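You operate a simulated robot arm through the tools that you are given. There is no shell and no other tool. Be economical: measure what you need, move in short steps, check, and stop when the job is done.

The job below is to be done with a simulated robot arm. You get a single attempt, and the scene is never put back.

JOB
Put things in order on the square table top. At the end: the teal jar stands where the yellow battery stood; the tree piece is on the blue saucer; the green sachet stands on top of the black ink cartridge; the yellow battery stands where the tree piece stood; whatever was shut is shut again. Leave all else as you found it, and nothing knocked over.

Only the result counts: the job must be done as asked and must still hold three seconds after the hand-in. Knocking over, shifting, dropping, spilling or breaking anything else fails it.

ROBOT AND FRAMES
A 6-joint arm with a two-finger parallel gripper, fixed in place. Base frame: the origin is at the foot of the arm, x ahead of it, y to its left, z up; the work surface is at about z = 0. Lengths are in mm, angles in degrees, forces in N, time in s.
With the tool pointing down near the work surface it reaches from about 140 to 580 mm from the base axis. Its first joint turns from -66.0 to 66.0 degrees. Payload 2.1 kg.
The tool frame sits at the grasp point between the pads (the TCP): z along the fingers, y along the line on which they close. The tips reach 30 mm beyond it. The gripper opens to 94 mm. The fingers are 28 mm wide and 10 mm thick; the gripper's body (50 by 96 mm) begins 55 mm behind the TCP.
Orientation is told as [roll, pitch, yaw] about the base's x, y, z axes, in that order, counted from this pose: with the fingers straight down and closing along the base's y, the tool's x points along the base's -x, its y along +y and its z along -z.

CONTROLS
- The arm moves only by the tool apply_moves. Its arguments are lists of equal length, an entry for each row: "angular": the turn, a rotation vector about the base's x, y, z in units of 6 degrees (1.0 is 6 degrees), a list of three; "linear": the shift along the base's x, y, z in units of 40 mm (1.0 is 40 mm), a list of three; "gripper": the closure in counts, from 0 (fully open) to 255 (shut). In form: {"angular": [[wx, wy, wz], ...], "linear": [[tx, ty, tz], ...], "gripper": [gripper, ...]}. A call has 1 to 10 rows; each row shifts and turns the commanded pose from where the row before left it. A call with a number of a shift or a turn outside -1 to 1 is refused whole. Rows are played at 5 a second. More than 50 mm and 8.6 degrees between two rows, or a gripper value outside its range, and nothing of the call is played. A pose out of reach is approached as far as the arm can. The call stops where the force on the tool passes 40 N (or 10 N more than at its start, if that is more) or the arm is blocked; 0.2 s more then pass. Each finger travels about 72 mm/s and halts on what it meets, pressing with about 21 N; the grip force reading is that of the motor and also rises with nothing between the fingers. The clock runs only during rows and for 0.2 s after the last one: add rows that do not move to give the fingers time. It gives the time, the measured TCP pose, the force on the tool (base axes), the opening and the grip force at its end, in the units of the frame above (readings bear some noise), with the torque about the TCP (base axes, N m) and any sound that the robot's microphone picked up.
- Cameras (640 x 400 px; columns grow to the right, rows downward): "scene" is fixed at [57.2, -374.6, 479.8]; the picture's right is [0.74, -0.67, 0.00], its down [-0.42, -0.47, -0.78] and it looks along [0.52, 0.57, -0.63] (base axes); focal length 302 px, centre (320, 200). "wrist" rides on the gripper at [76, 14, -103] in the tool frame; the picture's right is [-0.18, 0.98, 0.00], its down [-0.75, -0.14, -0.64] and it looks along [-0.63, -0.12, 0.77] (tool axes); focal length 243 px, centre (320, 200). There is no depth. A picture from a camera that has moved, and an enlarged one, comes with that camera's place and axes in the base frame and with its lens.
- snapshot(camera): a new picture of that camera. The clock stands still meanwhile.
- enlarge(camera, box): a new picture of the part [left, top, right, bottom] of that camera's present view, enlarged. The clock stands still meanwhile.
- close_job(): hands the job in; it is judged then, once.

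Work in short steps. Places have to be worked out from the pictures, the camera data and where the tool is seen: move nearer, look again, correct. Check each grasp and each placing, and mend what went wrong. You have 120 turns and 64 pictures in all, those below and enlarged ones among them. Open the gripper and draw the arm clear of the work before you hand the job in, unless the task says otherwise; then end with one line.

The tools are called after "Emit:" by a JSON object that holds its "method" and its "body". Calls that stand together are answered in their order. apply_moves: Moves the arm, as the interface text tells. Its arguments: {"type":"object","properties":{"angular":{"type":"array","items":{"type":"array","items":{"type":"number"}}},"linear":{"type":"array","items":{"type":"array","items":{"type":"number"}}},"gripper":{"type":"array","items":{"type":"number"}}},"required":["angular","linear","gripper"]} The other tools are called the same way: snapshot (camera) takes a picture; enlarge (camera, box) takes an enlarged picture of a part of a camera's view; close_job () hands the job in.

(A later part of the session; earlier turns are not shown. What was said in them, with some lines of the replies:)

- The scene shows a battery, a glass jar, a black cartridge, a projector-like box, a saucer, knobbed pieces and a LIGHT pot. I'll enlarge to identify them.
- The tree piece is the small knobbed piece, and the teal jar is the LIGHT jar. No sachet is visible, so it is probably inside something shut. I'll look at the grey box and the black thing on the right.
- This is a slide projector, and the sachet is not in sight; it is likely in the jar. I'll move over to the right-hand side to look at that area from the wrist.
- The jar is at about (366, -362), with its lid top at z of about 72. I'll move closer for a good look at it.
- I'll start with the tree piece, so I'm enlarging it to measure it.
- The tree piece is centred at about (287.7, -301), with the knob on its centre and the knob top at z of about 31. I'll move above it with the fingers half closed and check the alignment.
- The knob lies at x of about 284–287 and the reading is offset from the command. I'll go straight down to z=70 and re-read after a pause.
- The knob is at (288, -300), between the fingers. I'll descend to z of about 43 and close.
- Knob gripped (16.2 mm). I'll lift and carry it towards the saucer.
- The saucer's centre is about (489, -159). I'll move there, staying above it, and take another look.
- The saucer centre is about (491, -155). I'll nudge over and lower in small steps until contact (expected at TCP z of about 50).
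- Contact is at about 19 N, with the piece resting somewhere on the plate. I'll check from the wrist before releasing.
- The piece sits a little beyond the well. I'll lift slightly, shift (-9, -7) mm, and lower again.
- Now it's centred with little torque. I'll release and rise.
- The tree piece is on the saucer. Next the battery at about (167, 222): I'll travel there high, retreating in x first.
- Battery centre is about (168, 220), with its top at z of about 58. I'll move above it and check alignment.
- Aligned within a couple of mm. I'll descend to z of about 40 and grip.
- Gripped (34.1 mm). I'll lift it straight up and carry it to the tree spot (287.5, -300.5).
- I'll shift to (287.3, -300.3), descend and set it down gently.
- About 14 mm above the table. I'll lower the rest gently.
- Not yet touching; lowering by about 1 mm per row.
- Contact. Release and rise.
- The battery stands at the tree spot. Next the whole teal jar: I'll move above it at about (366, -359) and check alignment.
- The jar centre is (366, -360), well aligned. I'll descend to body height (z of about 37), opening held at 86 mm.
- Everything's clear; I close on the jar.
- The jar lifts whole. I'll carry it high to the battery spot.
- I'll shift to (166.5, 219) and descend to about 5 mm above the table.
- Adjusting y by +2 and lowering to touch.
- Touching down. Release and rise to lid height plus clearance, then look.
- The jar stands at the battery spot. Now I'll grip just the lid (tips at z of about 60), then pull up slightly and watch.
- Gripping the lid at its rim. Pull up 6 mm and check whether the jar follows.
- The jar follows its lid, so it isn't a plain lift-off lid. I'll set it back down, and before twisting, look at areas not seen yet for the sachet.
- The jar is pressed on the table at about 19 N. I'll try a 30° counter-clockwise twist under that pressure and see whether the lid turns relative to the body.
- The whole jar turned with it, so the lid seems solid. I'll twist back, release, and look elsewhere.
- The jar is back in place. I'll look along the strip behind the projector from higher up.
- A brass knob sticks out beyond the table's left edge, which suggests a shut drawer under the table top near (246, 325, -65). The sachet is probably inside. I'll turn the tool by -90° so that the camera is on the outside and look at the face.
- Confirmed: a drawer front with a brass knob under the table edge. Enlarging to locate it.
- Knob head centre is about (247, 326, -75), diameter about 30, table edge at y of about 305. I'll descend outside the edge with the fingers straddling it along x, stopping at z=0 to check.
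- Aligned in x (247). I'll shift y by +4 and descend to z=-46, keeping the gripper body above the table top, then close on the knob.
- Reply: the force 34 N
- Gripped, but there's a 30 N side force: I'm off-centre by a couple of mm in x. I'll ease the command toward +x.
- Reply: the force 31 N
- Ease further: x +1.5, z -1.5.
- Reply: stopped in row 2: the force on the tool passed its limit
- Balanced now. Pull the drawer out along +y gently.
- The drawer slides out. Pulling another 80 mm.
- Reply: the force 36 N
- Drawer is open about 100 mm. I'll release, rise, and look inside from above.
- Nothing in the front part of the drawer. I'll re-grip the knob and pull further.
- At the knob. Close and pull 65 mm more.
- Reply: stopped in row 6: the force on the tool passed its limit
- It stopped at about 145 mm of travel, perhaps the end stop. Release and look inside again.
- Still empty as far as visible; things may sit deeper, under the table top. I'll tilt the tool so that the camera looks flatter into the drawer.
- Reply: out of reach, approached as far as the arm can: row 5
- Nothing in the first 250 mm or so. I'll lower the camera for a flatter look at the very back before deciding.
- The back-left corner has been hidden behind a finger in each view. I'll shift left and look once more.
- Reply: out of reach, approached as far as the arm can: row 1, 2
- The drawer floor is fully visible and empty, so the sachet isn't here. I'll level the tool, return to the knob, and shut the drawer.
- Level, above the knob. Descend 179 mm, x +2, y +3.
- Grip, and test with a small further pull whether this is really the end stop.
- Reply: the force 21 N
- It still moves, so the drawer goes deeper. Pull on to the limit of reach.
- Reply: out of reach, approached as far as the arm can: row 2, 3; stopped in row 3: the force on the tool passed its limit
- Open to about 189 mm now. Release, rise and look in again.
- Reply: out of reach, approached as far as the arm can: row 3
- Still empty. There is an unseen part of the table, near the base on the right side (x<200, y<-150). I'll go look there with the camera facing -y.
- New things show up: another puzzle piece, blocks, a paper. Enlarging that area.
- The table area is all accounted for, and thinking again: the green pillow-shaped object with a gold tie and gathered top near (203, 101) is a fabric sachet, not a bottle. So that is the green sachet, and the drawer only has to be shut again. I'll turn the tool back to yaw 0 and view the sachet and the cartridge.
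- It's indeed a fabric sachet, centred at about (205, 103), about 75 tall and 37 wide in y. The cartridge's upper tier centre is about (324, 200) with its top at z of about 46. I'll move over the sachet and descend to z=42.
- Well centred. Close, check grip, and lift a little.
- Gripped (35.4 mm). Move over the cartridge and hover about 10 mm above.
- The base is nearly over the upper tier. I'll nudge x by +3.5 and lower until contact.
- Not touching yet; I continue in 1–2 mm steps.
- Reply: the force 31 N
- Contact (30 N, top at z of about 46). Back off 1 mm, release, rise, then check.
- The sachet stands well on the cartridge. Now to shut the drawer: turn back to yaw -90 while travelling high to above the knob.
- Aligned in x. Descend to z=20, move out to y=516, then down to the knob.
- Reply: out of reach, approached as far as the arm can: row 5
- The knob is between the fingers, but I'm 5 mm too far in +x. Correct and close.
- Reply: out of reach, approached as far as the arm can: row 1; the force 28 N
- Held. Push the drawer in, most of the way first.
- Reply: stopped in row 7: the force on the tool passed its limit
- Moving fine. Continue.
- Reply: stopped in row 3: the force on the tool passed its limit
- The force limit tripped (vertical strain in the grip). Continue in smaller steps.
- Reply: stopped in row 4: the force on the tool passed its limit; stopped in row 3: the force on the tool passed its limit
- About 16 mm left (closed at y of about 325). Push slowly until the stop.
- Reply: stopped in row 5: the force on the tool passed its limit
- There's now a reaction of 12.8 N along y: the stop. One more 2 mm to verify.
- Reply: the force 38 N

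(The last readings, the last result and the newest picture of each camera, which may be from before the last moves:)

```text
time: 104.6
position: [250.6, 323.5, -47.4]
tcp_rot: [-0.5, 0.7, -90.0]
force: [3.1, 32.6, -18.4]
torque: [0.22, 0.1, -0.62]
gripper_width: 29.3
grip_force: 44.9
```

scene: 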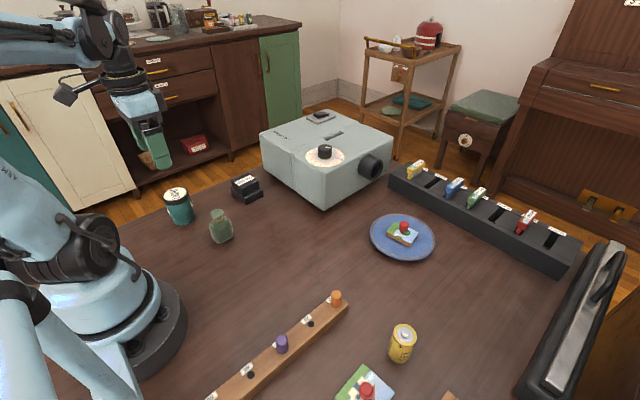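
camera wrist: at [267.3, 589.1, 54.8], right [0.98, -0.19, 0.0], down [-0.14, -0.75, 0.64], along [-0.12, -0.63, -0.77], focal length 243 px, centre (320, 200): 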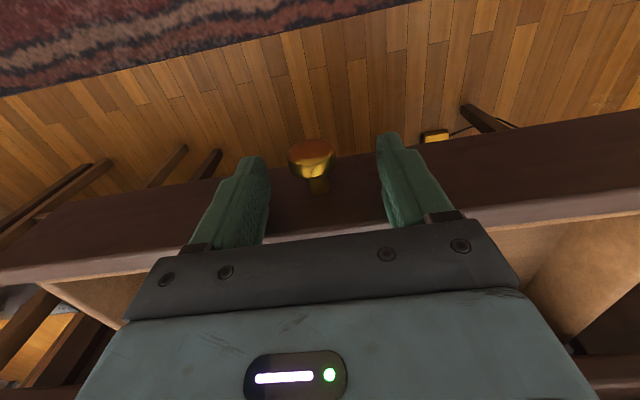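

Firmly shut. Release and rise straight up.

Emit:
{"method": "apply_moves", "body": {"angular": [[0, 0, 0], [0, 0, 0], [0, 0, 0], [0, 0, 0], [0, 0, 0], [0, 0, 0], [0, 0, 0], [0, 0, 0], [0, 0, 0], [0, 0, 0]], "linear": [[0, 0, 0], [0, 0, 0], [0, 0, 0], [0, 0, 0.4], [0, 0, 0.9], [0, 0, 0.9], [0, 0, 0.95], [0, 0, 0.95], [0, 0, 0.95], [0, 0, 0.95]], "gripper": [150, 70, 70, 70, 70, 70, 70, 70, 70, 70]}}

Emit:
{"method": "apply_moves", "body": {"angular": [[0, 0, 0], [0, 0, 0], [0, 0, 0], [0, 0, 0], [0, 0, 0], [0, 0, 0], [0, 0, 0], [0, 0, 0], [0, 0, 0]], "linear": [[0, 0, 0.9], [0, 0, 0.9], [0, -0.9, 0], [0, -0.9, 0], [0, -0.9, 0], [0, -0.9, 0], [0, -0.9, 0], [0, -0.9, 0], [0, 0, 0]], "gripper": [0, 0, 0, 0, 0, 0, 0, 0, 0]}}

Emit:
{"method": "snapshot", "body": {"camera": "scene"}}

```text
time: 106.8
position: [249.2, 324.1, 194.4]
tcp_rot: [-0.5, 0.2, -90.0]
force: [0.2, 1.3, -0.1]
torque: [0.0, -0.05, 0.01]
gripper_width: 68.3
grip_force: 0.0
```

```text
time: 108.8
position: [251.9, 107.0, 264.6]
tcp_rot: [-0.5, 0.2, -89.9]
force: [0.4, -0.2, 0.2]
torque: [0.0, 0.0, 0.02]
gripper_width: 93.7
grip_force: 0.0
```

```text
0 pictures are left
```

scene: 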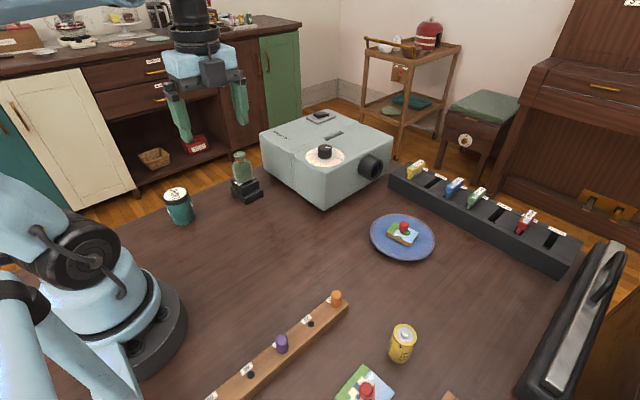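

The last picture shows the jar, sachet, tree piece and battery all in their places and standing. The drawer is shut, and the arm is clear with the gripper open, so I hand in.

Emit:
{"method": "close_job", "body": {}}

```text
The job is handed in.
```

The job is handed in: the teal jar is on the battery's old spot, the tree piece on the blue saucer, the green sachet on top of the ink cartridge and the battery on the tree piece's old spot; the table drawer, which I opened looking for the sachet and found empty, was pushed back to its stop.
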